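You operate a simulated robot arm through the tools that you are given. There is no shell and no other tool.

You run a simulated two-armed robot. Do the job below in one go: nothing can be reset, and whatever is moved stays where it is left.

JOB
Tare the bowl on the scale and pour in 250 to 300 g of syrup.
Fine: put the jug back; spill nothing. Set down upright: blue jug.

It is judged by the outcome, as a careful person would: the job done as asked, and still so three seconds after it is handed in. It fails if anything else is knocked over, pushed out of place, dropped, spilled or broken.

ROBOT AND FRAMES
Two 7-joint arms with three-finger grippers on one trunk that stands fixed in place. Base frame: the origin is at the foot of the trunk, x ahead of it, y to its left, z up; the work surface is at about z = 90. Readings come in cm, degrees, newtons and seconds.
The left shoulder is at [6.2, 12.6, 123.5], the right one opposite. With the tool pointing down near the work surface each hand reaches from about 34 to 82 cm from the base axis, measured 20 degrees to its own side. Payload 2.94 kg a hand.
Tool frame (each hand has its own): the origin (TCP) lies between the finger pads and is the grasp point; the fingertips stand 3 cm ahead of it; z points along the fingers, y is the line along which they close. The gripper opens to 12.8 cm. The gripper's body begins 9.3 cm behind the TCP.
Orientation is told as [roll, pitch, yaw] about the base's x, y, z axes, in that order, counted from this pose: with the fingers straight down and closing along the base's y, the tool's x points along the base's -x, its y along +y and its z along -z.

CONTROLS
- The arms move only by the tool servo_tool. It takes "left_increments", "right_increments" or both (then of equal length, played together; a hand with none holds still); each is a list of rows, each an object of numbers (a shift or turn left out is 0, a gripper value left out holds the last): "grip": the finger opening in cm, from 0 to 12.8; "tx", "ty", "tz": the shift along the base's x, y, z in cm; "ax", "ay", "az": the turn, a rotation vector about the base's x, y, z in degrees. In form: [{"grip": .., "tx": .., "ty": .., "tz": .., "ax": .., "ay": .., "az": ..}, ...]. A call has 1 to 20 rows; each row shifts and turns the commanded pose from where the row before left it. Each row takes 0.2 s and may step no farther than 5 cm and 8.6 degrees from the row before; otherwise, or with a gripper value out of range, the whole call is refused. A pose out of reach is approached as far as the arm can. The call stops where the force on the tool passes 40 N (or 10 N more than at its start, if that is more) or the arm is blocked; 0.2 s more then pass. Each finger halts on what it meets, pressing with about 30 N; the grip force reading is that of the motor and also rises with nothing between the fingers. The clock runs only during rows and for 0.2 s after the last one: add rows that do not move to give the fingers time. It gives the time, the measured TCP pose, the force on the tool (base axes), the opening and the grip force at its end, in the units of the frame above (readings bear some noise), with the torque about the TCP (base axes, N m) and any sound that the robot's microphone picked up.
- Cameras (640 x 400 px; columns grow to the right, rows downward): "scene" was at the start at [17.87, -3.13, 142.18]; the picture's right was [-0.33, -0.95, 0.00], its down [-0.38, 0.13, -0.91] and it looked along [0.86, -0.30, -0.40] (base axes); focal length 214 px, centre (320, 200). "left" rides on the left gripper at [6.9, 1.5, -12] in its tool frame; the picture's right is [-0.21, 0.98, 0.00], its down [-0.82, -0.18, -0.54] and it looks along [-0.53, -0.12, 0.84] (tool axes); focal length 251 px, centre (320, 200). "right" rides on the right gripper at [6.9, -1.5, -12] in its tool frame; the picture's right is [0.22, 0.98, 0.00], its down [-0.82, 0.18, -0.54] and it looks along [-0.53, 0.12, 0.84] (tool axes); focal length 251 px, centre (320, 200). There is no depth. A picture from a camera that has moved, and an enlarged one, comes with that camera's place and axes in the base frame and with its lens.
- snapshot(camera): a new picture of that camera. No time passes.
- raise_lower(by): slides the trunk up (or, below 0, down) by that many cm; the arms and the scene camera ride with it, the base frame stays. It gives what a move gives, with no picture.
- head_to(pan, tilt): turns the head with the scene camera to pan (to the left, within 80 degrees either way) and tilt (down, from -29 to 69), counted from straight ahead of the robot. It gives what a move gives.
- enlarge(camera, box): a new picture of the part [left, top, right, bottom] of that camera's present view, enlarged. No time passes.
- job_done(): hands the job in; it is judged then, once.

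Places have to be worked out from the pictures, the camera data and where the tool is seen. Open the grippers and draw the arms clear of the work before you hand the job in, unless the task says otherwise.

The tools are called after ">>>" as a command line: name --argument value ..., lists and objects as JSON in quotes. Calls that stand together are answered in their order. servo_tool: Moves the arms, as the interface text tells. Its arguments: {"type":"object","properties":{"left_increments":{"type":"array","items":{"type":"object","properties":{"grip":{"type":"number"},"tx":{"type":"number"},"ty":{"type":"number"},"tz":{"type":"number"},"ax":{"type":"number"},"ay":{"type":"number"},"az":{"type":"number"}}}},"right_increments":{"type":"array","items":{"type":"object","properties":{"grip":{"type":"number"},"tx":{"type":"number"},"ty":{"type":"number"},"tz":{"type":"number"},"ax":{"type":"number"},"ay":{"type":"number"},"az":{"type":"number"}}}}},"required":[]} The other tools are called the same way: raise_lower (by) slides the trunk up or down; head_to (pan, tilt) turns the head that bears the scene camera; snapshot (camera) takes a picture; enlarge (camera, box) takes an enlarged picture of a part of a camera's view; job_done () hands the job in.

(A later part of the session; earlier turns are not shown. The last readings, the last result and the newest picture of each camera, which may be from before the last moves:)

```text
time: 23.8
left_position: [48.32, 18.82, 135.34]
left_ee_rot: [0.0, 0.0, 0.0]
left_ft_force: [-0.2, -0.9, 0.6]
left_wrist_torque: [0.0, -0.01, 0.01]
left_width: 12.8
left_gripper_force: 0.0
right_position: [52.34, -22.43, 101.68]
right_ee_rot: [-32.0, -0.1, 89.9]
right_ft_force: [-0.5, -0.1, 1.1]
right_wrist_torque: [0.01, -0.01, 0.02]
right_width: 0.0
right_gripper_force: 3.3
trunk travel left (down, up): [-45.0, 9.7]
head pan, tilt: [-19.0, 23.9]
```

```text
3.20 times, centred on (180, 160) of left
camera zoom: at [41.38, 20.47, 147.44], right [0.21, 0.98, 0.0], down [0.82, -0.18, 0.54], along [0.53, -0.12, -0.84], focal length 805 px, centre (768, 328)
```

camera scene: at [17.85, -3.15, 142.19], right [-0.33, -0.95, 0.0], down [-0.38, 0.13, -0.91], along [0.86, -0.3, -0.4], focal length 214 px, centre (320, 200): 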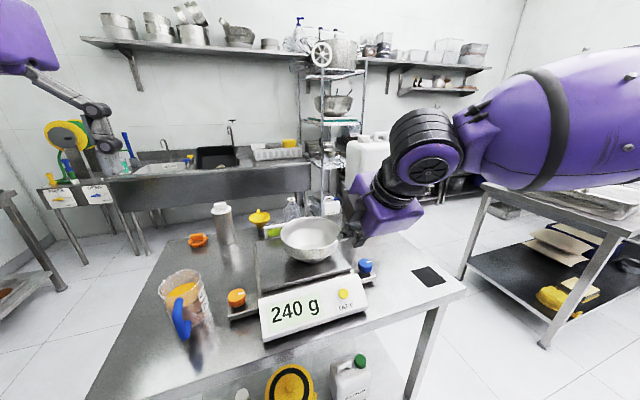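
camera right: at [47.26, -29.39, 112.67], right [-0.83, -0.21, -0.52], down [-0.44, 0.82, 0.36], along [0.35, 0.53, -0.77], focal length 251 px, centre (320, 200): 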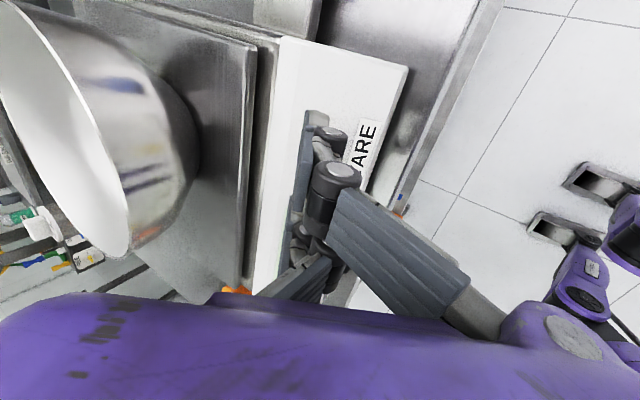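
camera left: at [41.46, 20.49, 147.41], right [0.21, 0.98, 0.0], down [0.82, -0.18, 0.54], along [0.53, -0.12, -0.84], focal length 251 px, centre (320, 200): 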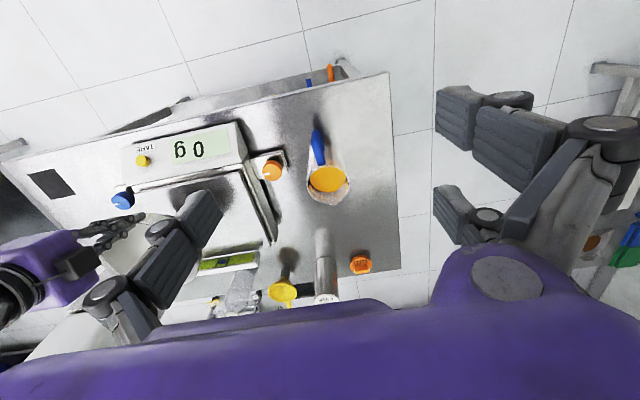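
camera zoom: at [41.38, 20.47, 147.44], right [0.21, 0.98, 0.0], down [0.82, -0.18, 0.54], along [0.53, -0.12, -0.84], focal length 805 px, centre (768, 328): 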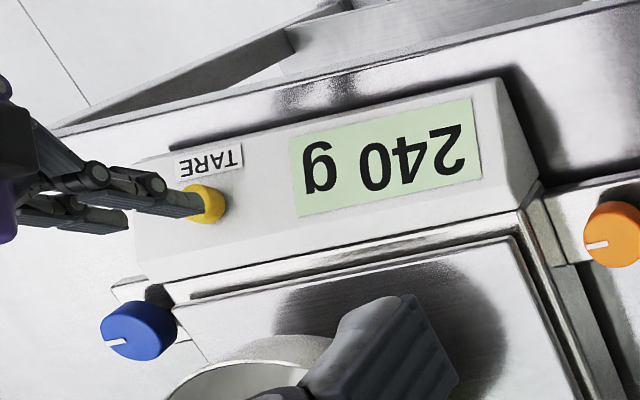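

The fingertip lines up with the key along the tool axis. I press in small steps along that axis.

>>> servo_tool --right_increments '[{"tx": 0.3, "tz": -0.45}, {"tx": 0.27, "tz": -0.42}, {"tx": 0.27, "tz": -0.42}, {"tx": 0.27, "tz": -0.42}, {"tx": 0.22, "tz": -0.34}, {}]'

>>> enlarge --camera "scene" --box '[250, 230, 400, 340]'

>>> enlarge --camera "left" --box '[80, 100, 280, 220]'

```text
time: 25.2
left_position: [48.4, 18.86, 135.42]
left_ee_rot: [0.0, 0.0, 0.1]
left_ft_force: [0.3, 0.0, 0.6]
left_wrist_torque: [-0.02, 0.01, 0.03]
left_width: 12.8
left_gripper_force: 0.1
right_position: [53.86, -22.46, 99.57]
right_ee_rot: [-32.0, -0.1, 90.0]
right_ft_force: [-0.2, -0.4, 0.1]
right_wrist_torque: [0.02, 0.03, 0.01]
right_width: 0.0
right_gripper_force: 2.8
trunk travel left (down, up): [-45.0, 9.7]
head pan, tilt: [-19.0, 23.9]
```

```text
3.64 times, centred on (325, 285) of scene
camera zoom: at [17.87, -3.13, 142.18], right [-0.33, -0.95, 0.0], down [-0.38, 0.13, -0.91], along [0.86, -0.3, -0.4], focal length 780 px, centre (302, -109)
```

zoom: 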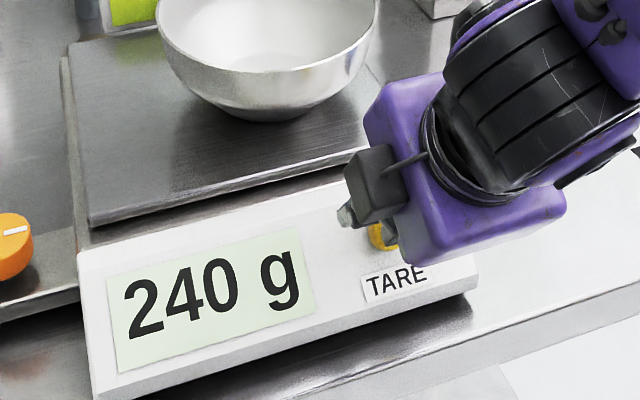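

```text
3.20 times, centred on (180, 160) of left
camera zoom: at [41.41, 20.48, 147.43], right [0.21, 0.98, 0.0], down [0.82, -0.18, 0.54], along [0.53, -0.12, -0.84], focal length 805 px, centre (768, 328)
```

zoom: 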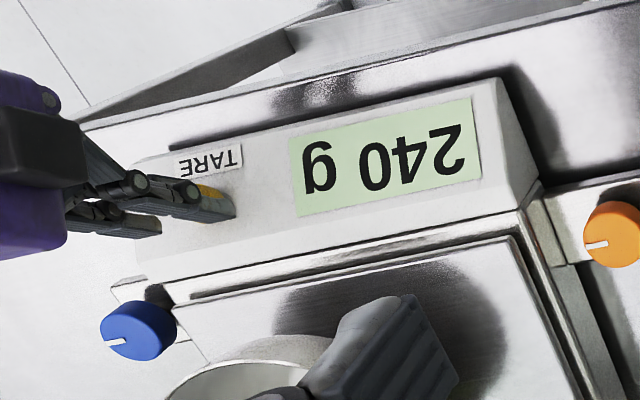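

No contact yet; I continue in smaller steps.

>>> servo_tool --right_increments '[{"tx": 0.1, "tz": -0.17}, {"tx": 0.1, "tz": -0.17}, {"tx": 0.1, "tz": -0.17}, {}]'

>>> enlarge --camera "scene" --box '[250, 230, 400, 340]'

```text
time: 26.2
left_position: [48.35, 18.83, 135.44]
left_ee_rot: [0.0, 0.0, 0.0]
left_ft_force: [-0.5, -0.3, 0.2]
left_wrist_torque: [-0.02, -0.02, -0.01]
left_width: 12.8
left_gripper_force: 0.0
right_position: [54.15, -22.43, 99.19]
right_ee_rot: [-32.1, 0.0, 90.0]
right_ft_force: [-0.3, -0.4, 0.6]
right_wrist_torque: [0.01, 0.04, 0.02]
right_width: 0.03
right_gripper_force: 2.9
trunk travel left (down, up): [-45.0, 9.7]
head pan, tilt: [-19.0, 23.9]
```

```text
3.64 times, centred on (325, 285) of scene
camera zoom: at [17.87, -3.13, 142.18], right [-0.33, -0.95, 0.0], down [-0.38, 0.13, -0.91], along [0.86, -0.3, -0.4], focal length 780 px, centre (302, -109)
```

zoom: 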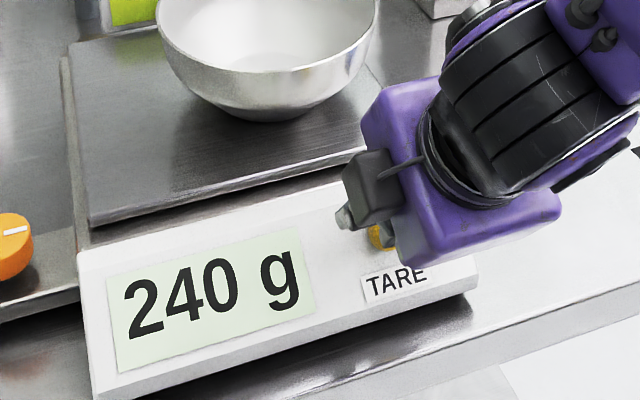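

Still only about half a newton; I press on a little further.

>>> servo_tool --right_increments '[{"tx": 0.1, "tz": -0.17}, {"tx": 0.1, "tz": -0.17}, {"tx": 0.1, "tz": -0.17}, {}]'

>>> enlarge --camera "scene" --box '[250, 230, 400, 340]'

>>> enlarge --camera "right" --box '[240, 60, 440, 240]'

```text
time: 27.2
left_position: [48.26, 18.76, 135.5]
left_ee_rot: [0.0, 0.0, 0.1]
left_ft_force: [-0.8, -0.1, -0.8]
left_wrist_torque: [0.01, 0.01, -0.02]
left_width: 12.78
left_gripper_force: 0.0
right_position: [54.35, -22.5, 98.71]
right_ee_rot: [-32.1, 0.0, 90.1]
right_ft_force: [-0.8, -0.4, 1.8]
right_wrist_torque: [0.02, 0.03, -0.01]
right_width: 0.0
right_gripper_force: 2.8
trunk travel left (down, up): [-45.0, 9.7]
head pan, tilt: [-19.0, 23.9]
```

```text
3.64 times, centred on (325, 285) of scene
camera zoom: at [17.85, -3.12, 142.19], right [-0.33, -0.95, 0.0], down [-0.38, 0.13, -0.91], along [0.86, -0.3, -0.4], focal length 780 px, centre (302, -109)
```

zoom: 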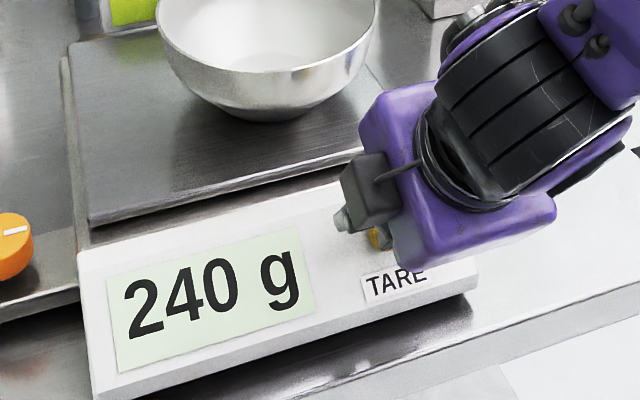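

```text
2.22 times, centred on (340, 150) of right
camera zoom: at [49.22, -29.36, 109.63], right [-0.83, -0.21, -0.52], down [-0.44, 0.82, 0.36], along [0.35, 0.53, -0.77], focal length 559 px, centre (276, 311)
```

zoom: 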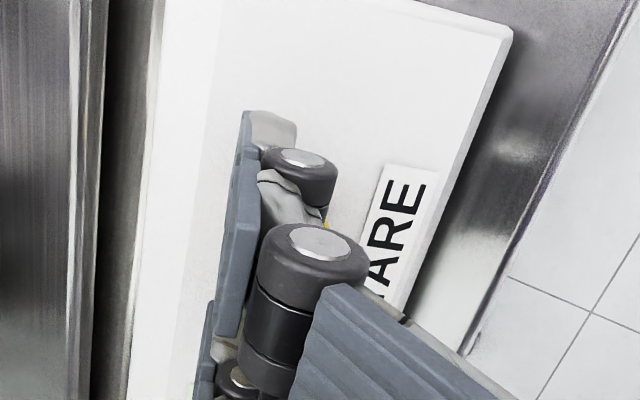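

Contact is starting (about 2 N). I press a little deeper and watch the display.

>>> servo_tool --right_increments '[{"tx": 0.08, "tz": -0.13}, {"tx": 0.08, "tz": -0.13}, {"tx": 0.08, "tz": -0.13}, {}]'

>>> enlarge --camera "scene" --box '[250, 230, 400, 340]'

```text
time: 28.2
left_position: [48.35, 18.83, 135.51]
left_ee_rot: [0.0, 0.1, 0.0]
left_ft_force: [0.8, 0.2, 0.0]
left_wrist_torque: [-0.01, 0.01, 0.03]
left_width: 12.78
left_gripper_force: 0.0
right_position: [54.63, -22.52, 98.23]
right_ee_rot: [-32.0, 0.0, 90.0]
right_ft_force: [-1.1, -0.3, 3.9]
right_wrist_torque: [0.0, 0.0, 0.01]
right_width: 0.0
right_gripper_force: 2.6
trunk travel left (down, up): [-45.0, 9.7]
head pan, tilt: [-19.0, 23.9]
heard: click
```

```text
3.64 times, centred on (325, 285) of scene
camera zoom: at [17.83, -3.12, 142.19], right [-0.33, -0.95, 0.0], down [-0.38, 0.13, -0.91], along [0.86, -0.3, -0.4], focal length 780 px, centre (302, -109)
```

zoom: 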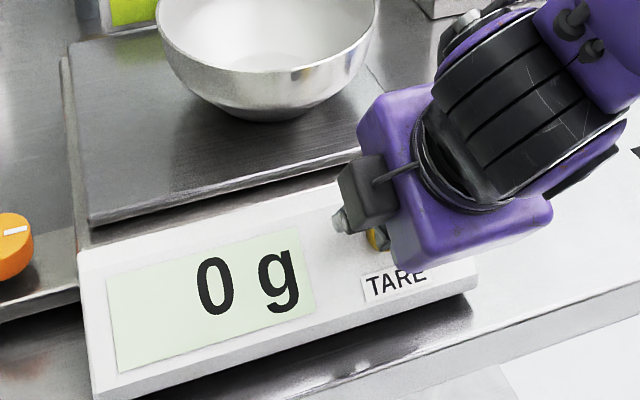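

A click was heard and the display reads 0 g: the bowl is tared. I back off along the tool axis and park the right hand to the right, where its camera may serve as a second view.

>>> servo_tool --right_increments '[{"tx": -0.3, "tz": 0.5}, {"tx": -0.8, "tz": 1.3}, {"tx": -1.6, "tz": 2.5}, {"tx": -1.6, "tz": 2.5}, {"tx": -1.0, "tz": 3}, {"tz": 3, "ty": -1}, {"tz": 3, "ty": -3, "ay": 3}, {"ty": -3.5, "tz": 2, "ay": 4}, {"ty": -3.5, "tz": 1, "ay": 4}, {"ty": -3.5, "tx": 0.5, "ay": 4}, {"ty": -3.5, "tx": 1, "ay": 4}, {"ty": -3.5, "tx": 1, "ay": 3}, {"ty": -3, "tx": 1}, {"ty": -1}, {}]'

>>> snapshot --camera "right"

>>> snapshot --camera "scene"

```text
time: 31.4
left_position: [48.35, 18.73, 135.28]
left_ee_rot: [-0.1, 0.0, 0.0]
left_ft_force: [-0.4, -0.4, 0.9]
left_wrist_torque: [-0.01, 0.03, 0.01]
left_width: 12.79
left_gripper_force: 0.1
right_position: [52.83, -47.96, 117.11]
right_ee_rot: [-9.9, 0.0, 89.9]
right_ft_force: [0.2, 0.0, 1.2]
right_wrist_torque: [0.0, -0.01, 0.02]
right_width: 0.01
right_gripper_force: 2.9
trunk travel left (down, up): [-45.0, 9.7]
head pan, tilt: [-19.0, 23.9]
```

```text
taken
camera right: at [52.14, -54.91, 129.23], right [-0.96, -0.21, -0.17], down [-0.27, 0.82, 0.5], along [0.03, 0.53, -0.85], focal length 251 px, centre (320, 200)
```

right: 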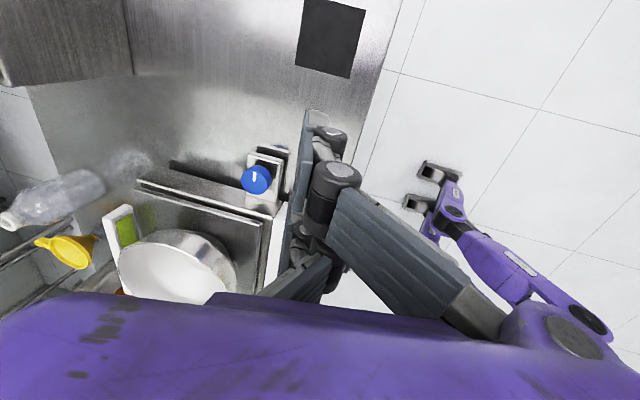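

```text
taken
camera scene: at [17.88, -3.11, 142.19], right [-0.33, -0.95, 0.0], down [-0.38, 0.13, -0.91], along [0.86, -0.3, -0.4], focal length 214 px, centre (320, 200)
```

scene: 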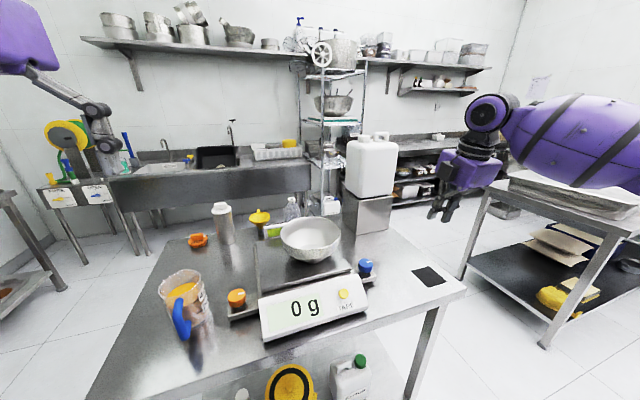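

The scene is clear and the scale reads 0 g. Now the jug: I take close-ups from the left camera's new place and the scene camera to fix its position and handle direction.

>>> enlarge --camera "left" --box '[280, 110, 380, 220]'

>>> enlarge --camera "scene" --box '[145, 260, 225, 350]'

>>> enlarge --camera "scene" --box '[240, 200, 380, 300]'

```text
3.64 times, centred on (330, 165) of left
camera zoom: at [41.42, 20.5, 147.42], right [0.21, 0.98, 0.0], down [0.82, -0.18, 0.54], along [0.53, -0.12, -0.84], focal length 914 px, centre (284, 327)
```

zoom: 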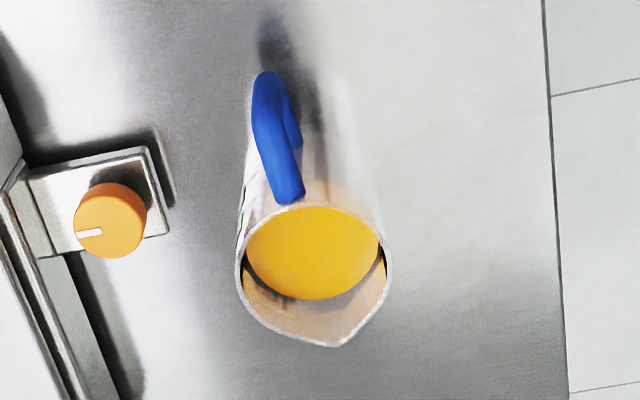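

```text
4.44 times, centred on (185, 305) of scene
camera zoom: at [17.88, -3.11, 142.19], right [-0.33, -0.95, 0.0], down [-0.38, 0.13, -0.91], along [0.86, -0.3, -0.4], focal length 953 px, centre (920, -267)
```

zoom: 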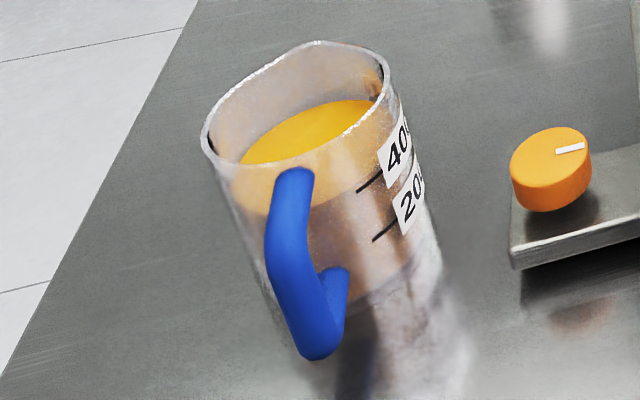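

```text
4.00 times, centred on (310, 250) of scene
camera zoom: at [17.88, -3.11, 142.19], right [-0.33, -0.95, 0.0], down [-0.38, 0.13, -0.91], along [0.86, -0.3, -0.4], focal length 858 px, centre (360, 0)
```

zoom: 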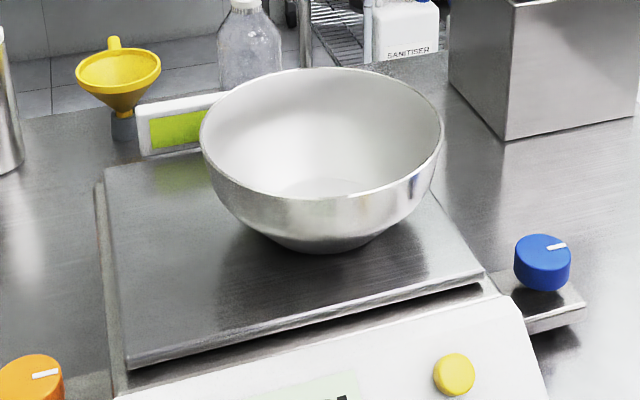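

The jug stands at about (66.6, 16.9), radius 4.3, rim at z ≈ 102.3, turned about +3.5° with the handle's outermost point at x ≈ 56. I'll grip its body across y with the tool pointing forward and 30° down, keeping the handle between the fingers; first I turn the left hand at a safe height.

>>> servo_tool --left_increments '[{"grip": 12.8, "ay": -7.5, "tx": 0.5, "ty": -0.3, "tz": -2.2}, {"ay": -7.5, "tx": 0.5, "ty": -0.3, "tz": -2.2}, {"ay": -7.5, "tx": 0.5, "ty": -0.3, "tz": -2.2}, {"ay": -7.5, "tx": 0.5, "ty": -0.3, "tz": -2.2}, {"ay": -7.5, "tx": 0.5, "ty": -0.3, "tz": -2.2}, {"ay": -7.5, "tx": 0.5, "ty": -0.3, "tz": -2.2}, {"ay": -7.5, "tx": 0.5, "ty": -0.3, "tz": -2.2}, {"ay": -7.5, "tx": 0.5, "ty": -0.3, "tz": -2.2}, {"az": 3.5}, {}]'

>>> snapshot --camera "left"

>>> snapshot --camera "scene"

```text
time: 33.6
left_position: [55.82, 16.4, 119.27]
left_ee_rot: [-0.1, -60.0, 3.6]
left_ft_force: [0.4, 0.7, 0.4]
left_wrist_torque: [0.02, 0.01, -0.05]
left_width: 12.82
left_gripper_force: 0.0
left hand out of reach, approached as far as the arm can: row 7, 8
right_position: [52.77, -47.94, 117.15]
right_ee_rot: [-9.9, 0.0, 89.8]
right_ft_force: [-0.5, 0.4, -0.6]
right_wrist_torque: [0.01, 0.0, 0.05]
right_width: 0.04
right_gripper_force: 3.2
trunk travel left (down, up): [-45.0, 9.7]
head pan, tilt: [-19.0, 23.9]
```

```text
taken
camera left: at [41.94, 17.25, 119.26], right [0.05, 0.98, 0.18], down [-0.05, -0.18, 0.98], along [1.0, -0.05, 0.04], focal length 251 px, centre (320, 200)
```

left: 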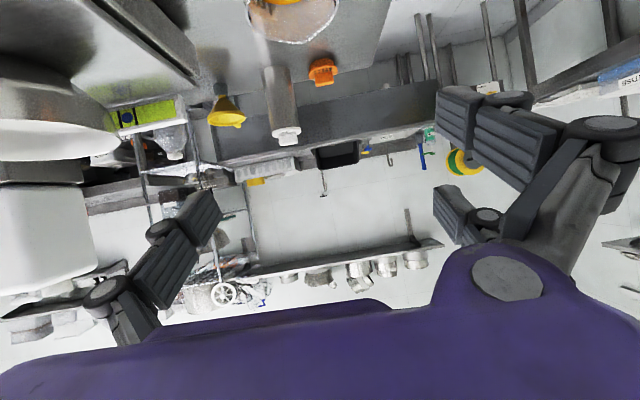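

```text
taken
camera scene: at [17.91, -3.06, 142.18], right [-0.33, -0.95, 0.0], down [-0.38, 0.13, -0.91], along [0.86, -0.3, -0.4], focal length 214 px, centre (320, 200)
```

scene: 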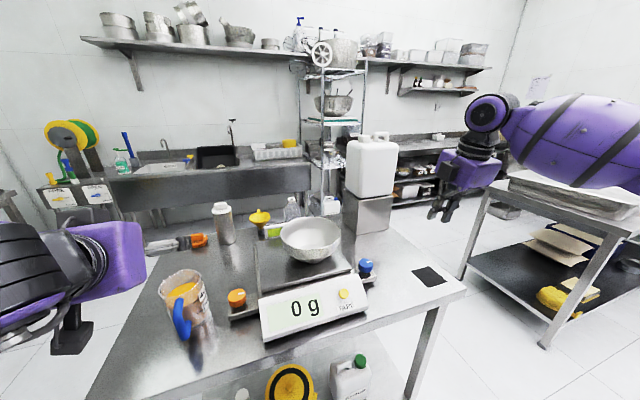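

The pose is at (55.8, 16.4, 119.3), since the arm cannot fold closer at this height, but the orientation is right. I lower toward the pre-grasp position behind the jug.

>>> servo_tool --left_increments '[{"tz": -2.2}, {"tz": -2.2}, {"tz": -2.2}, {"tz": -2.2}, {"tz": -2.2}, {}]'

>>> snapshot --camera "left"

>>> enlarge --camera "scene" --box '[40, 220, 260, 360]'

```text
time: 35.0
left_position: [55.94, 16.31, 108.34]
left_ee_rot: [-0.1, -59.9, 3.5]
left_ft_force: [-0.2, 0.7, 0.1]
left_wrist_torque: [0.01, -0.02, 0.03]
left_width: 12.81
left_gripper_force: 0.0
right_position: [52.76, -47.95, 117.09]
right_ee_rot: [-10.0, 0.1, 89.8]
right_ft_force: [-0.6, 0.1, -0.4]
right_wrist_torque: [0.03, 0.03, -0.03]
right_width: 0.02
right_gripper_force: 3.1
trunk travel left (down, up): [-45.0, 9.7]
head pan, tilt: [-19.0, 23.9]
```

```text
taken
camera left: at [42.05, 17.13, 108.33], right [0.05, 0.98, 0.19], down [-0.05, -0.18, 0.98], along [1.0, -0.06, 0.04], focal length 251 px, centre (320, 200)
```

left: 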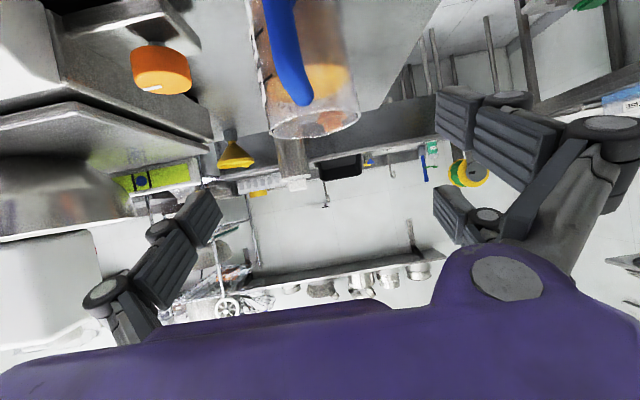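

```text
2.86 times, centred on (150, 290) of scene
camera zoom: at [17.91, -3.17, 142.18], right [-0.33, -0.95, 0.0], down [-0.38, 0.13, -0.91], along [0.86, -0.3, -0.4], focal length 613 px, centre (806, -57)
```

zoom: 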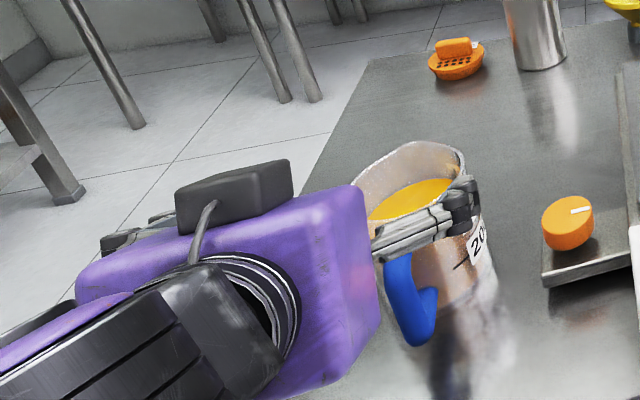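

The jug is centred on the tool's line of approach (centre y ≈ 16.9, x ≈ 66.4). I move in diagonally with the fingers wide open, stopping a little short of the grasp.

>>> servo_tool --left_increments '[{"tx": 1.12, "ty": 0.06, "tz": -1.25}, {"tx": 1.12, "ty": 0.06, "tz": -1.25}, {"tx": 1.12, "ty": 0.06, "tz": -1.25}, {"tx": 1.12, "ty": 0.06, "tz": -1.25}, {"tx": 1.12, "ty": 0.06, "tz": -1.25}, {"tx": 1.12, "ty": 0.06, "tz": -1.25}, {}]'

>>> snapshot --camera "left"

>>> enlarge --camera "scene" --box '[60, 220, 260, 360]'

```text
time: 36.6
left_position: [61.1, 17.27, 103.25]
left_ee_rot: [0.0, -59.6, 3.6]
left_ft_force: [0.6, -0.7, 0.3]
left_wrist_torque: [0.01, -0.01, 0.01]
left_width: 12.8
left_gripper_force: 0.1
left hand out of reach, approached as far as the arm can: row 5, 6
right_position: [52.79, -47.93, 117.16]
right_ee_rot: [-10.0, 0.0, 90.0]
right_ft_force: [-0.2, 0.1, -0.8]
right_wrist_torque: [0.02, 0.01, -0.01]
right_width: 0.0
right_gripper_force: 2.9
trunk travel left (down, up): [-45.0, 9.7]
head pan, tilt: [-19.0, 23.9]
```

```text
taken
camera left: at [47.19, 18.02, 103.35], right [0.05, 0.98, 0.18], down [-0.04, -0.18, 0.98], along [1.0, -0.05, 0.03], focal length 251 px, centre (320, 200)
```

left: 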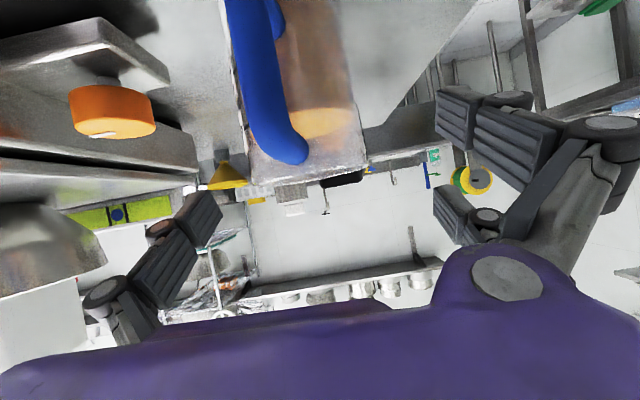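

```text
2.86 times, centred on (160, 290) of scene
camera zoom: at [17.88, -3.08, 142.18], right [-0.33, -0.95, 0.0], down [-0.38, 0.13, -0.91], along [0.86, -0.3, -0.4], focal length 613 px, centre (777, -57)
```

zoom: 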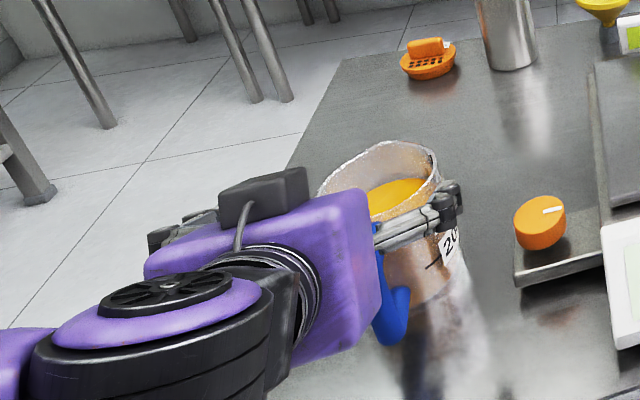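

The arm reaches a limit at about z 103 with this tool angle, so I'll lower the trunk by 11 cm to bring the shoulder nearer the jug's height. First I back the left hand out and up, because the arms ride with the trunk.

>>> servo_tool --left_increments '[{"tx": -1.3, "ty": -0.2, "tz": 1.25}, {"tx": -1.3, "ty": -0.2, "tz": 1.25}, {"tx": -1.3, "ty": -0.2, "tz": 1.25}, {"tx": -1.2, "ty": -0.3, "tz": 1.25}, {"tz": 2.5}, {"tz": 2.5}, {"tz": 2.5}, {"tz": 2.5}, {"tz": 1}, {}]'

```text
time: 38.8
left_position: [56.54, 16.37, 118.51]
left_ee_rot: [-0.1, -60.0, 3.5]
left_ft_force: [0.3, 0.9, -0.6]
left_wrist_torque: [-0.02, 0.0, -0.02]
left_width: 12.82
left_gripper_force: 0.1
left hand out of reach, approached as far as the arm can: row 4
right_position: [52.83, -47.99, 117.09]
right_ee_rot: [-10.0, 0.1, 89.9]
right_ft_force: [0.3, 0.6, -0.4]
right_wrist_torque: [-0.01, -0.04, -0.01]
right_width: 0.02
right_gripper_force: 3.5
trunk travel left (down, up): [-45.0, 9.7]
head pan, tilt: [-19.0, 23.9]
```

The left hand is back and clear at z 118.5. Now I lower the trunk by 11 cm.

>>> raise_lower --by -11

>>> snapshot --camera "scene"

>>> snapshot --camera "left"

```text
time: 40.2
left_position: [57.37, 16.46, 103.12]
left_ee_rot: [0.3, -54.7, 3.2]
left_ft_force: [-0.5, 0.2, 0.3]
left_wrist_torque: [0.0, 0.03, 0.01]
left_width: 12.82
left_gripper_force: 0.0
right_position: [52.81, -48.01, 106.18]
right_ee_rot: [-10.1, 0.0, 89.9]
right_ft_force: [0.3, 0.3, 1.0]
right_wrist_torque: [-0.01, 0.02, 0.03]
right_width: 0.02
right_gripper_force: 3.1
trunk travel left (down, up): [-34.0, 20.7]
head pan, tilt: [-19.0, 23.9]
```

```text
taken
camera scene: at [21.41, -3.12, 130.56], right [-0.33, -0.95, 0.0], down [-0.38, 0.13, -0.91], along [0.86, -0.3, -0.4], focal length 214 px, centre (320, 200)
```

scene: 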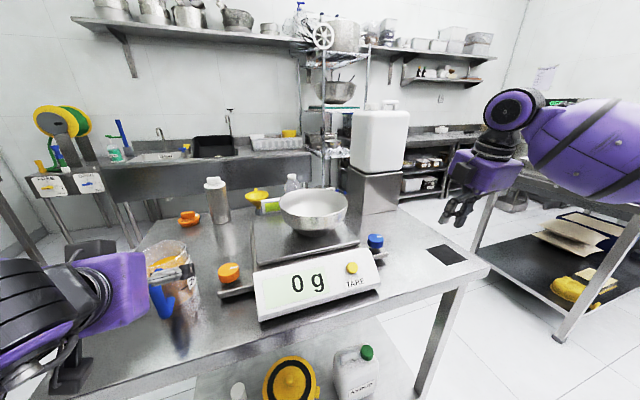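

```text
taken
camera left: at [43.41, 17.31, 104.49], right [0.06, 0.98, 0.18], down [0.05, -0.18, 0.98], along [1.0, -0.05, -0.06], focal length 251 px, centre (320, 200)
```

left: 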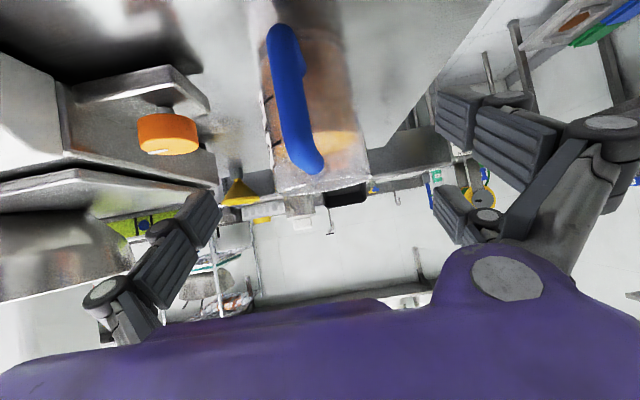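

The trunk is down, but the left hand settled lower and less pitched than expected (z 103.1, pitch −54.7). I hold still for a moment to see whether it settles, and look closer.

>>> servo_tool --left_increments '[{}, {}]'

>>> enlarge --camera "scene" --box '[0, 200, 260, 400]'

```text
time: 40.8
left_position: [57.13, 16.56, 103.12]
left_ee_rot: [0.4, -54.7, 3.2]
left_ft_force: [-0.1, -0.1, 0.9]
left_wrist_torque: [0.0, -0.01, -0.01]
left_width: 12.79
left_gripper_force: 0.1
right_position: [52.76, -47.85, 106.1]
right_ee_rot: [-9.9, 0.0, 90.0]
right_ft_force: [-0.1, -0.6, -0.3]
right_wrist_torque: [0.03, -0.04, 0.03]
right_width: 0.0
right_gripper_force: 2.5
trunk travel left (down, up): [-34.0, 20.7]
head pan, tilt: [-19.0, 23.9]
```

```text
2.00 times, centred on (130, 300) of scene
camera zoom: at [21.44, -3.13, 130.55], right [-0.33, -0.95, 0.0], down [-0.38, 0.13, -0.91], along [0.86, -0.3, -0.4], focal length 429 px, centre (700, 0)
```

zoom: 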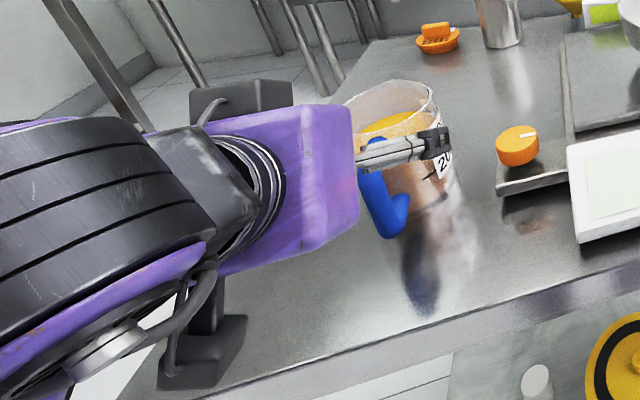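

It is stable at (57.1, 16.55, 103.1), pitch −54.7. I make a small test step forward and up to see how the command stands relative to this.

>>> servo_tool --left_increments '[{"tx": 0.5, "tz": 0.5}, {"tx": 0.5, "tz": 0.5}, {}, {}]'

```text
time: 41.8
left_position: [58.37, 16.35, 104.16]
left_ee_rot: [0.4, -54.6, 3.2]
left_ft_force: [-0.1, -0.2, 0.4]
left_wrist_torque: [-0.04, 0.02, 0.0]
left_width: 12.81
left_gripper_force: 0.0
right_position: [52.83, -47.87, 106.07]
right_ee_rot: [-10.0, 0.0, 89.9]
right_ft_force: [0.6, -0.3, -0.1]
right_wrist_torque: [-0.04, -0.04, 0.01]
right_width: 0.0
right_gripper_force: 2.9
trunk travel left (down, up): [-34.0, 20.7]
head pan, tilt: [-19.0, 23.9]
```

The command follows the measured pose, so I keep this angle (35° below horizontal) and move in along the tool axis toward the grasp at (65.0, 16.8, 98.5).

>>> servo_tool --left_increments '[{"tx": 1.1, "ty": 0.08, "tz": -0.94}, {"tx": 1.1, "ty": 0.08, "tz": -0.94}, {"tx": 1.1, "ty": 0.08, "tz": -0.94}, {"tx": 1.1, "ty": 0.08, "tz": -0.94}, {}]'

>>> snapshot --camera "left"

>>> enlarge --camera "scene" --box '[60, 220, 240, 350]'

```text
time: 43.0
left_position: [62.91, 16.76, 100.43]
left_ee_rot: [0.4, -54.7, 3.3]
left_ft_force: [0.3, 0.3, -0.2]
left_wrist_torque: [0.02, -0.02, 0.02]
left_width: 12.83
left_gripper_force: 0.1
right_position: [52.77, -47.86, 106.03]
right_ee_rot: [-10.0, 0.1, 90.1]
right_ft_force: [1.2, 0.2, -0.2]
right_wrist_torque: [0.01, 0.02, 0.01]
right_width: 0.0
right_gripper_force: 3.1
trunk travel left (down, up): [-34.0, 20.7]
head pan, tilt: [-19.0, 23.9]
```

```text
taken
camera left: at [48.84, 17.6, 101.72], right [0.06, 0.98, 0.18], down [0.05, -0.18, 0.98], along [1.0, -0.05, -0.06], focal length 251 px, centre (320, 200)
```

left: 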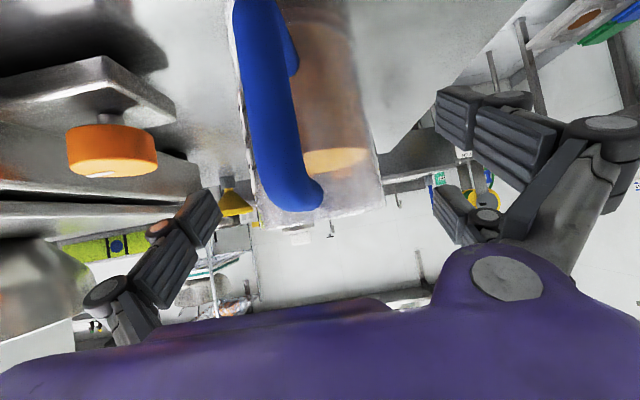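

```text
3.08 times, centred on (150, 285) of scene
camera zoom: at [21.42, -3.13, 130.56], right [-0.33, -0.95, 0.0], down [-0.38, 0.13, -0.91], along [0.86, -0.3, -0.4], focal length 660 px, centre (843, -62)
```

zoom: 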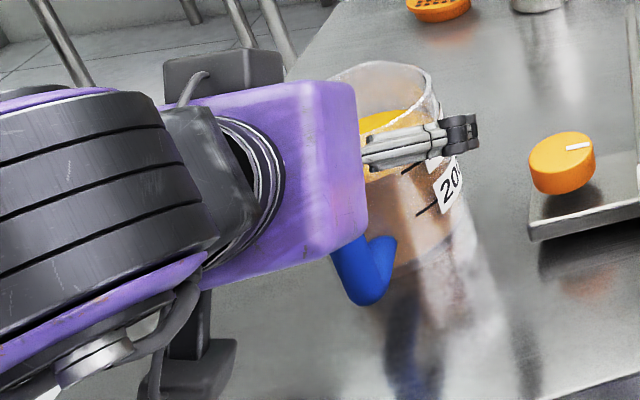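

The jug sits between the fingers, perhaps 0.3 cm right of the tool's centreline. I correct that and make the last 2.8 cm.

>>> servo_tool --left_increments '[{"tx": 0.7, "ty": -0.1, "tz": -0.64}, {"tx": 0.7, "ty": -0.1, "tz": -0.64}, {"tx": 0.7, "ty": -0.08, "tz": -0.64}, {}]'

>>> snapshot --camera "left"

>>> enlarge --camera "scene" --box '[60, 220, 240, 350]'

```text
time: 44.0
left_position: [64.86, 16.55, 98.57]
left_ee_rot: [0.4, -54.7, 3.2]
left_ft_force: [0.1, -0.5, -0.2]
left_wrist_torque: [0.02, -0.01, 0.01]
left_width: 12.82
left_gripper_force: 0.1
right_position: [52.75, -47.95, 106.04]
right_ee_rot: [-10.0, 0.1, 90.0]
right_ft_force: [0.4, 0.1, 0.8]
right_wrist_torque: [0.03, 0.01, 0.01]
right_width: 0.0
right_gripper_force: 3.2
trunk travel left (down, up): [-34.0, 20.7]
head pan, tilt: [-19.0, 23.9]
```

```text
taken
camera left: at [50.94, 17.34, 99.83], right [0.06, 0.98, 0.18], down [0.05, -0.18, 0.98], along [1.0, -0.05, -0.06], focal length 251 px, centre (320, 200)
```

left: 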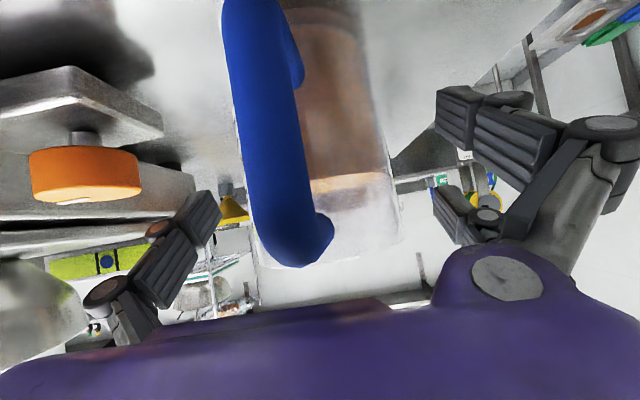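

```text
3.08 times, centred on (150, 285) of scene
camera zoom: at [21.43, -3.13, 130.56], right [-0.33, -0.95, 0.0], down [-0.38, 0.13, -0.91], along [0.86, -0.3, -0.4], focal length 660 px, centre (843, -62)
```

zoom: 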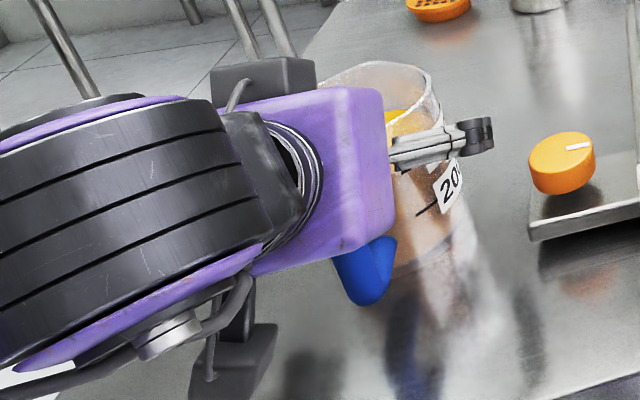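

Well placed: the jug axis is about 1.5 cm ahead of the TCP and nearly centred. I close the fingers gradually on the jug.

>>> servo_tool --left_increments '[{"grip": 11}, {"grip": 10}, {"grip": 9.4}, {"grip": 9}, {"grip": 8.6}, {"grip": 8}, {"grip": 6}, {}, {}]'

>>> snapshot --camera "left"

>>> enlarge --camera "scene" --box '[60, 220, 240, 350]'

```text
time: 46.0
left_position: [64.83, 16.54, 98.51]
left_ee_rot: [0.5, -54.7, 3.2]
left_ft_force: [-0.4, -2.5, 3.2]
left_wrist_torque: [-0.46, -0.12, -0.11]
left_width: 8.89
left_gripper_force: 30.5
right_position: [52.76, -47.92, 106.05]
right_ee_rot: [-9.9, 0.0, 90.0]
right_ft_force: [0.2, 0.1, -0.2]
right_wrist_torque: [0.01, 0.01, 0.04]
right_width: 0.0
right_gripper_force: 2.7
trunk travel left (down, up): [-34.0, 20.7]
head pan, tilt: [-19.0, 23.9]
```

```text
taken
camera left: at [50.93, 17.3, 99.87], right [0.06, 0.98, 0.18], down [0.04, -0.18, 0.98], along [1.0, -0.05, -0.06], focal length 251 px, centre (320, 200)
```

left: 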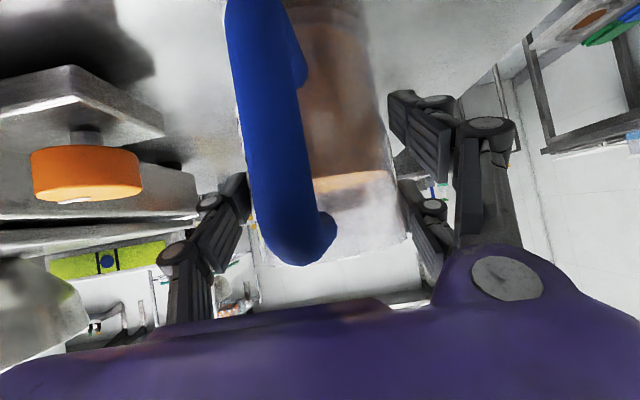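

```text
3.08 times, centred on (150, 285) of scene
camera zoom: at [21.41, -3.17, 130.56], right [-0.33, -0.95, 0.0], down [-0.38, 0.13, -0.91], along [0.86, -0.3, -0.4], focal length 660 px, centre (843, -62)
```

zoom: 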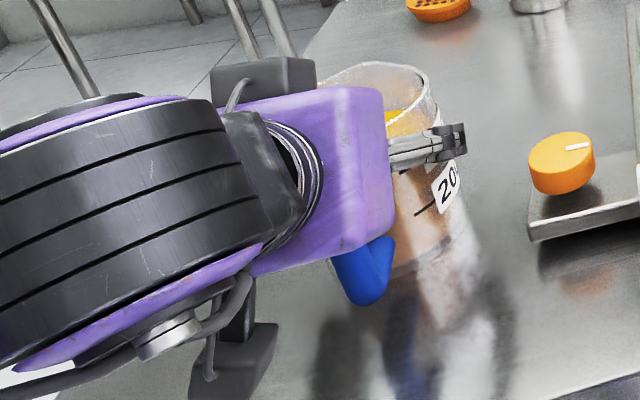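

Gripped firmly (8.9 cm, 30 N). The grasp pose to return to is (64.85, 16.54, 98.53), rotation [0.45, −54.7, 3.2]. I lift a few centimetres gently and check that the jug hangs upright.

>>> servo_tool --left_increments '[{"tz": 0.3}, {"tz": 0.5}, {"tz": 0.7}, {"tz": 1}, {"tz": 0.5}, {}, {}]'

>>> snapshot --camera "left"

>>> enlarge --camera "scene" --box '[60, 200, 240, 350]'

```text
time: 47.6
left_position: [64.9, 16.56, 101.51]
left_ee_rot: [0.4, -54.6, 3.2]
left_ft_force: [-0.2, -0.3, -6.4]
left_wrist_torque: [0.01, 0.05, -0.02]
left_width: 8.88
left_gripper_force: 30.5
right_position: [52.84, -47.98, 106.07]
right_ee_rot: [-10.0, 0.0, 90.0]
right_ft_force: [0.2, -0.1, 0.0]
right_wrist_torque: [0.02, -0.02, 0.02]
right_width: 0.0
right_gripper_force: 3.0
trunk travel left (down, up): [-34.0, 20.7]
head pan, tilt: [-19.0, 23.9]
```

```text
taken
camera left: at [50.99, 17.33, 102.8], right [0.06, 0.98, 0.18], down [0.05, -0.18, 0.98], along [1.0, -0.05, -0.06], focal length 251 px, centre (320, 200)
```

left: 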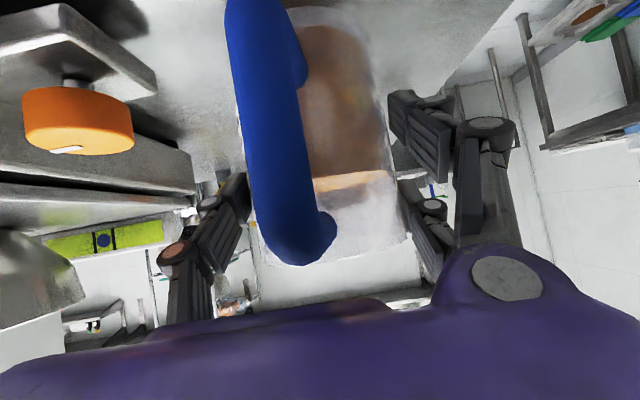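

```text
2.67 times, centred on (150, 275) of scene
camera zoom: at [21.49, -3.12, 130.54], right [-0.33, -0.95, 0.0], down [-0.38, 0.13, -0.91], along [0.86, -0.3, -0.4], focal length 572 px, centre (773, 0)
```

zoom: 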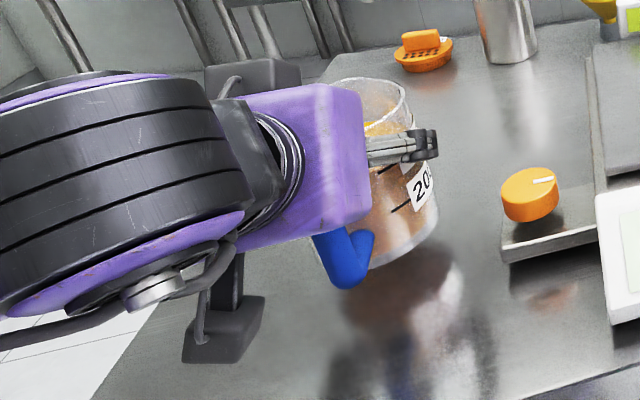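

The jug hangs upright and steady (about 0.65 kg in all). I lift it gently to z ≈ 119 at this spot before carrying it toward the bowl.

>>> servo_tool --left_increments '[{"tz": 0.8}, {"tz": 1.4}, {"tz": 1.8}, {"tz": 2}, {"tz": 2}, {"tz": 2}, {"tz": 2}, {"tz": 2}, {"tz": 1.8}, {"tz": 1.2}, {"tz": 0.6}, {}, {}]'

>>> snapshot --camera "scene"

```text
time: 50.4
left_position: [64.81, 16.53, 119.06]
left_ee_rot: [0.4, -54.5, 3.2]
left_ft_force: [-0.2, -0.3, -5.7]
left_wrist_torque: [0.02, 0.04, 0.03]
left_width: 8.87
left_gripper_force: 30.1
right_position: [52.82, -48.01, 106.06]
right_ee_rot: [-10.0, 0.0, 90.1]
right_ft_force: [0.0, -0.2, 0.2]
right_wrist_torque: [0.02, -0.01, -0.01]
right_width: 0.01
right_gripper_force: 3.5
trunk travel left (down, up): [-34.0, 20.7]
head pan, tilt: [-19.0, 23.9]
```

```text
taken
camera scene: at [21.49, -3.12, 130.54], right [-0.33, -0.95, 0.0], down [-0.38, 0.13, -0.91], along [0.86, -0.3, -0.4], focal length 214 px, centre (320, 200)
```

scene: 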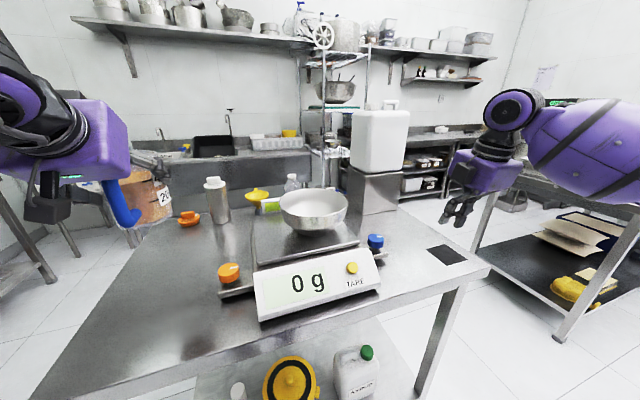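

The jug is at height. I start carrying it right, turning it gradually toward a −40° heading, in two halves to watch for reach limits.

>>> servo_tool --left_increments '[{"ty": -0.5, "tx": -0.08, "az": -1.5}, {"ty": -1, "tx": -0.08, "az": -2.1}, {"ty": -1.4, "tx": -0.08, "az": -2.2}, {"ty": -1.55, "tx": -0.08, "az": -2.2}, {"ty": -1.55, "tx": -0.08, "az": -2.2}, {"ty": -1.55, "tx": -0.08, "az": -2.2}, {"ty": -1.55, "tx": -0.08, "az": -2.2}, {"ty": -1.55, "tx": -0.08, "az": -2.2}, {"ty": -1.4, "tx": -0.08, "az": -2.2}, {"ty": -1, "tx": -0.08, "az": -1.5}, {"ty": -0.5}, {}]'

>>> snapshot --camera "scene"

```text
time: 53.0
left_position: [64.06, 2.83, 118.97]
left_ee_rot: [0.4, -54.7, -17.3]
left_ft_force: [1.0, -1.1, -6.2]
left_wrist_torque: [0.0, 0.05, -0.01]
left_width: 8.88
left_gripper_force: 29.6
right_position: [52.95, -47.94, 106.05]
right_ee_rot: [-10.0, 0.0, 90.1]
right_ft_force: [1.3, -0.1, 0.3]
right_wrist_torque: [0.01, 0.01, -0.02]
right_width: 0.0
right_gripper_force: 3.4
trunk travel left (down, up): [-34.0, 20.7]
head pan, tilt: [-19.0, 23.9]
```

```text
taken
camera scene: at [21.49, -3.11, 130.54], right [-0.33, -0.95, 0.0], down [-0.38, 0.13, -0.91], along [0.86, -0.3, -0.4], focal length 214 px, centre (320, 200)
```

scene: 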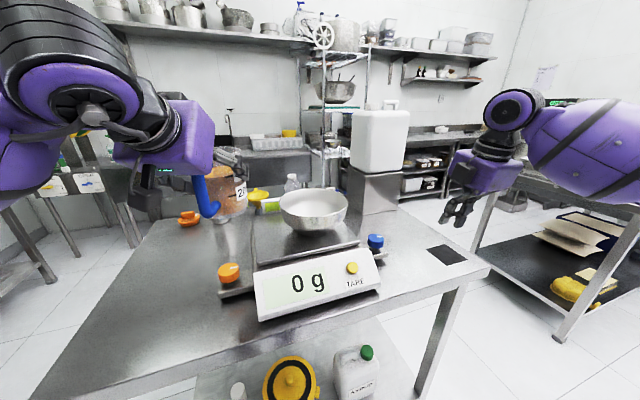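

On track, upright, heading −17°. I continue to above the bowl's near-left edge, TCP about (62.9, −10.9, 118), heading −40°.

>>> servo_tool --left_increments '[{"ty": -0.5, "tx": -0.1, "az": -1.6}, {"ty": -1, "tx": -0.1, "az": -2.2}, {"ty": -1.4, "tx": -0.1, "az": -2.3}, {"ty": -1.5, "tx": -0.12, "az": -2.3}, {"ty": -1.55, "tx": -0.12, "az": -2.3}, {"ty": -1.55, "tx": -0.12, "az": -2.3}, {"ty": -1.55, "tx": -0.12, "az": -2.3}, {"ty": -1.5, "tx": -0.12, "az": -2.3}, {"ty": -1.4, "tx": -0.1, "az": -2.3, "tz": -0.2}, {"ty": -1, "tx": -0.1, "az": -2, "tz": -0.2}, {"ty": -0.7, "tz": -0.3, "az": -0.8}, {}, {}]'

>>> snapshot --camera "scene"

>>> snapshot --camera "right"

>>> snapshot --camera "left"

```text
time: 55.8
left_position: [63.0, -10.63, 118.24]
left_ee_rot: [0.4, -54.6, -40.0]
left_ft_force: [0.6, 0.0, -5.7]
left_wrist_torque: [0.03, 0.08, -0.01]
left_width: 8.87
left_gripper_force: 30.1
right_position: [52.82, -47.93, 106.09]
right_ee_rot: [-9.9, -0.1, 90.0]
right_ft_force: [-0.3, 0.0, 1.1]
right_wrist_torque: [-0.03, -0.02, 0.02]
right_width: 0.0
right_gripper_force: 2.9
trunk travel left (down, up): [-34.0, 20.7]
head pan, tilt: [-19.0, 23.9]
```

```text
taken
camera scene: at [21.49, -3.14, 130.54], right [-0.33, -0.95, 0.0], down [-0.38, 0.13, -0.91], along [0.86, -0.3, -0.4], focal length 214 px, centre (320, 200)
```

scene: 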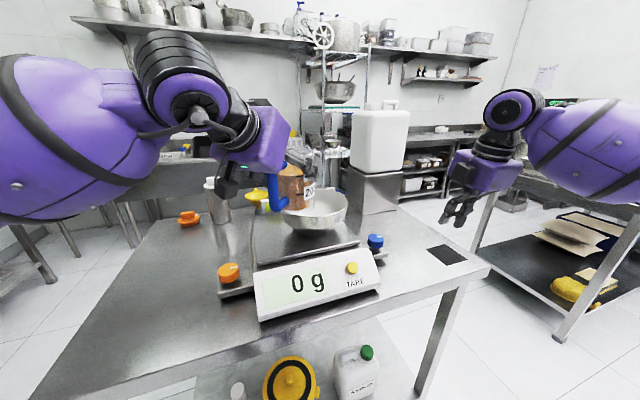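

```text
taken
camera right: at [52.2, -54.87, 118.1], right [-0.96, -0.21, -0.17], down [-0.27, 0.82, 0.5], along [0.03, 0.53, -0.85], focal length 251 px, centre (320, 200)
```

right: 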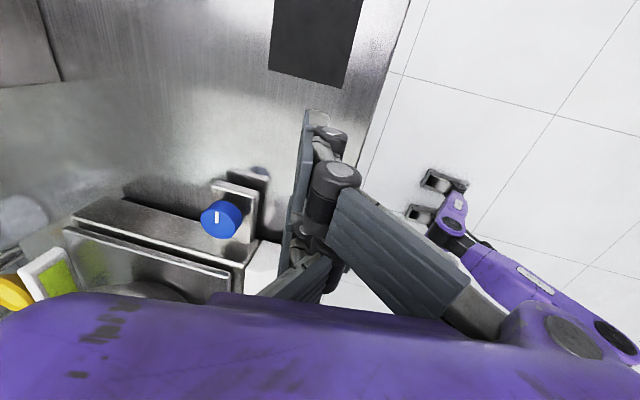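

```text
taken
camera left: at [53.29, -0.56, 119.63], right [0.72, 0.67, 0.18], down [-0.09, -0.16, 0.98], along [0.69, -0.72, -0.06], focal length 251 px, centre (320, 200)
```

left: 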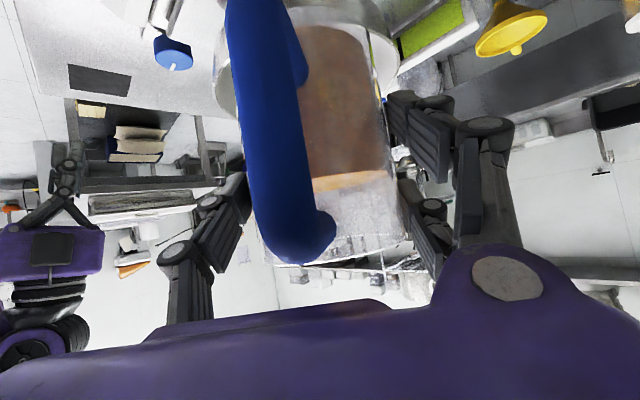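

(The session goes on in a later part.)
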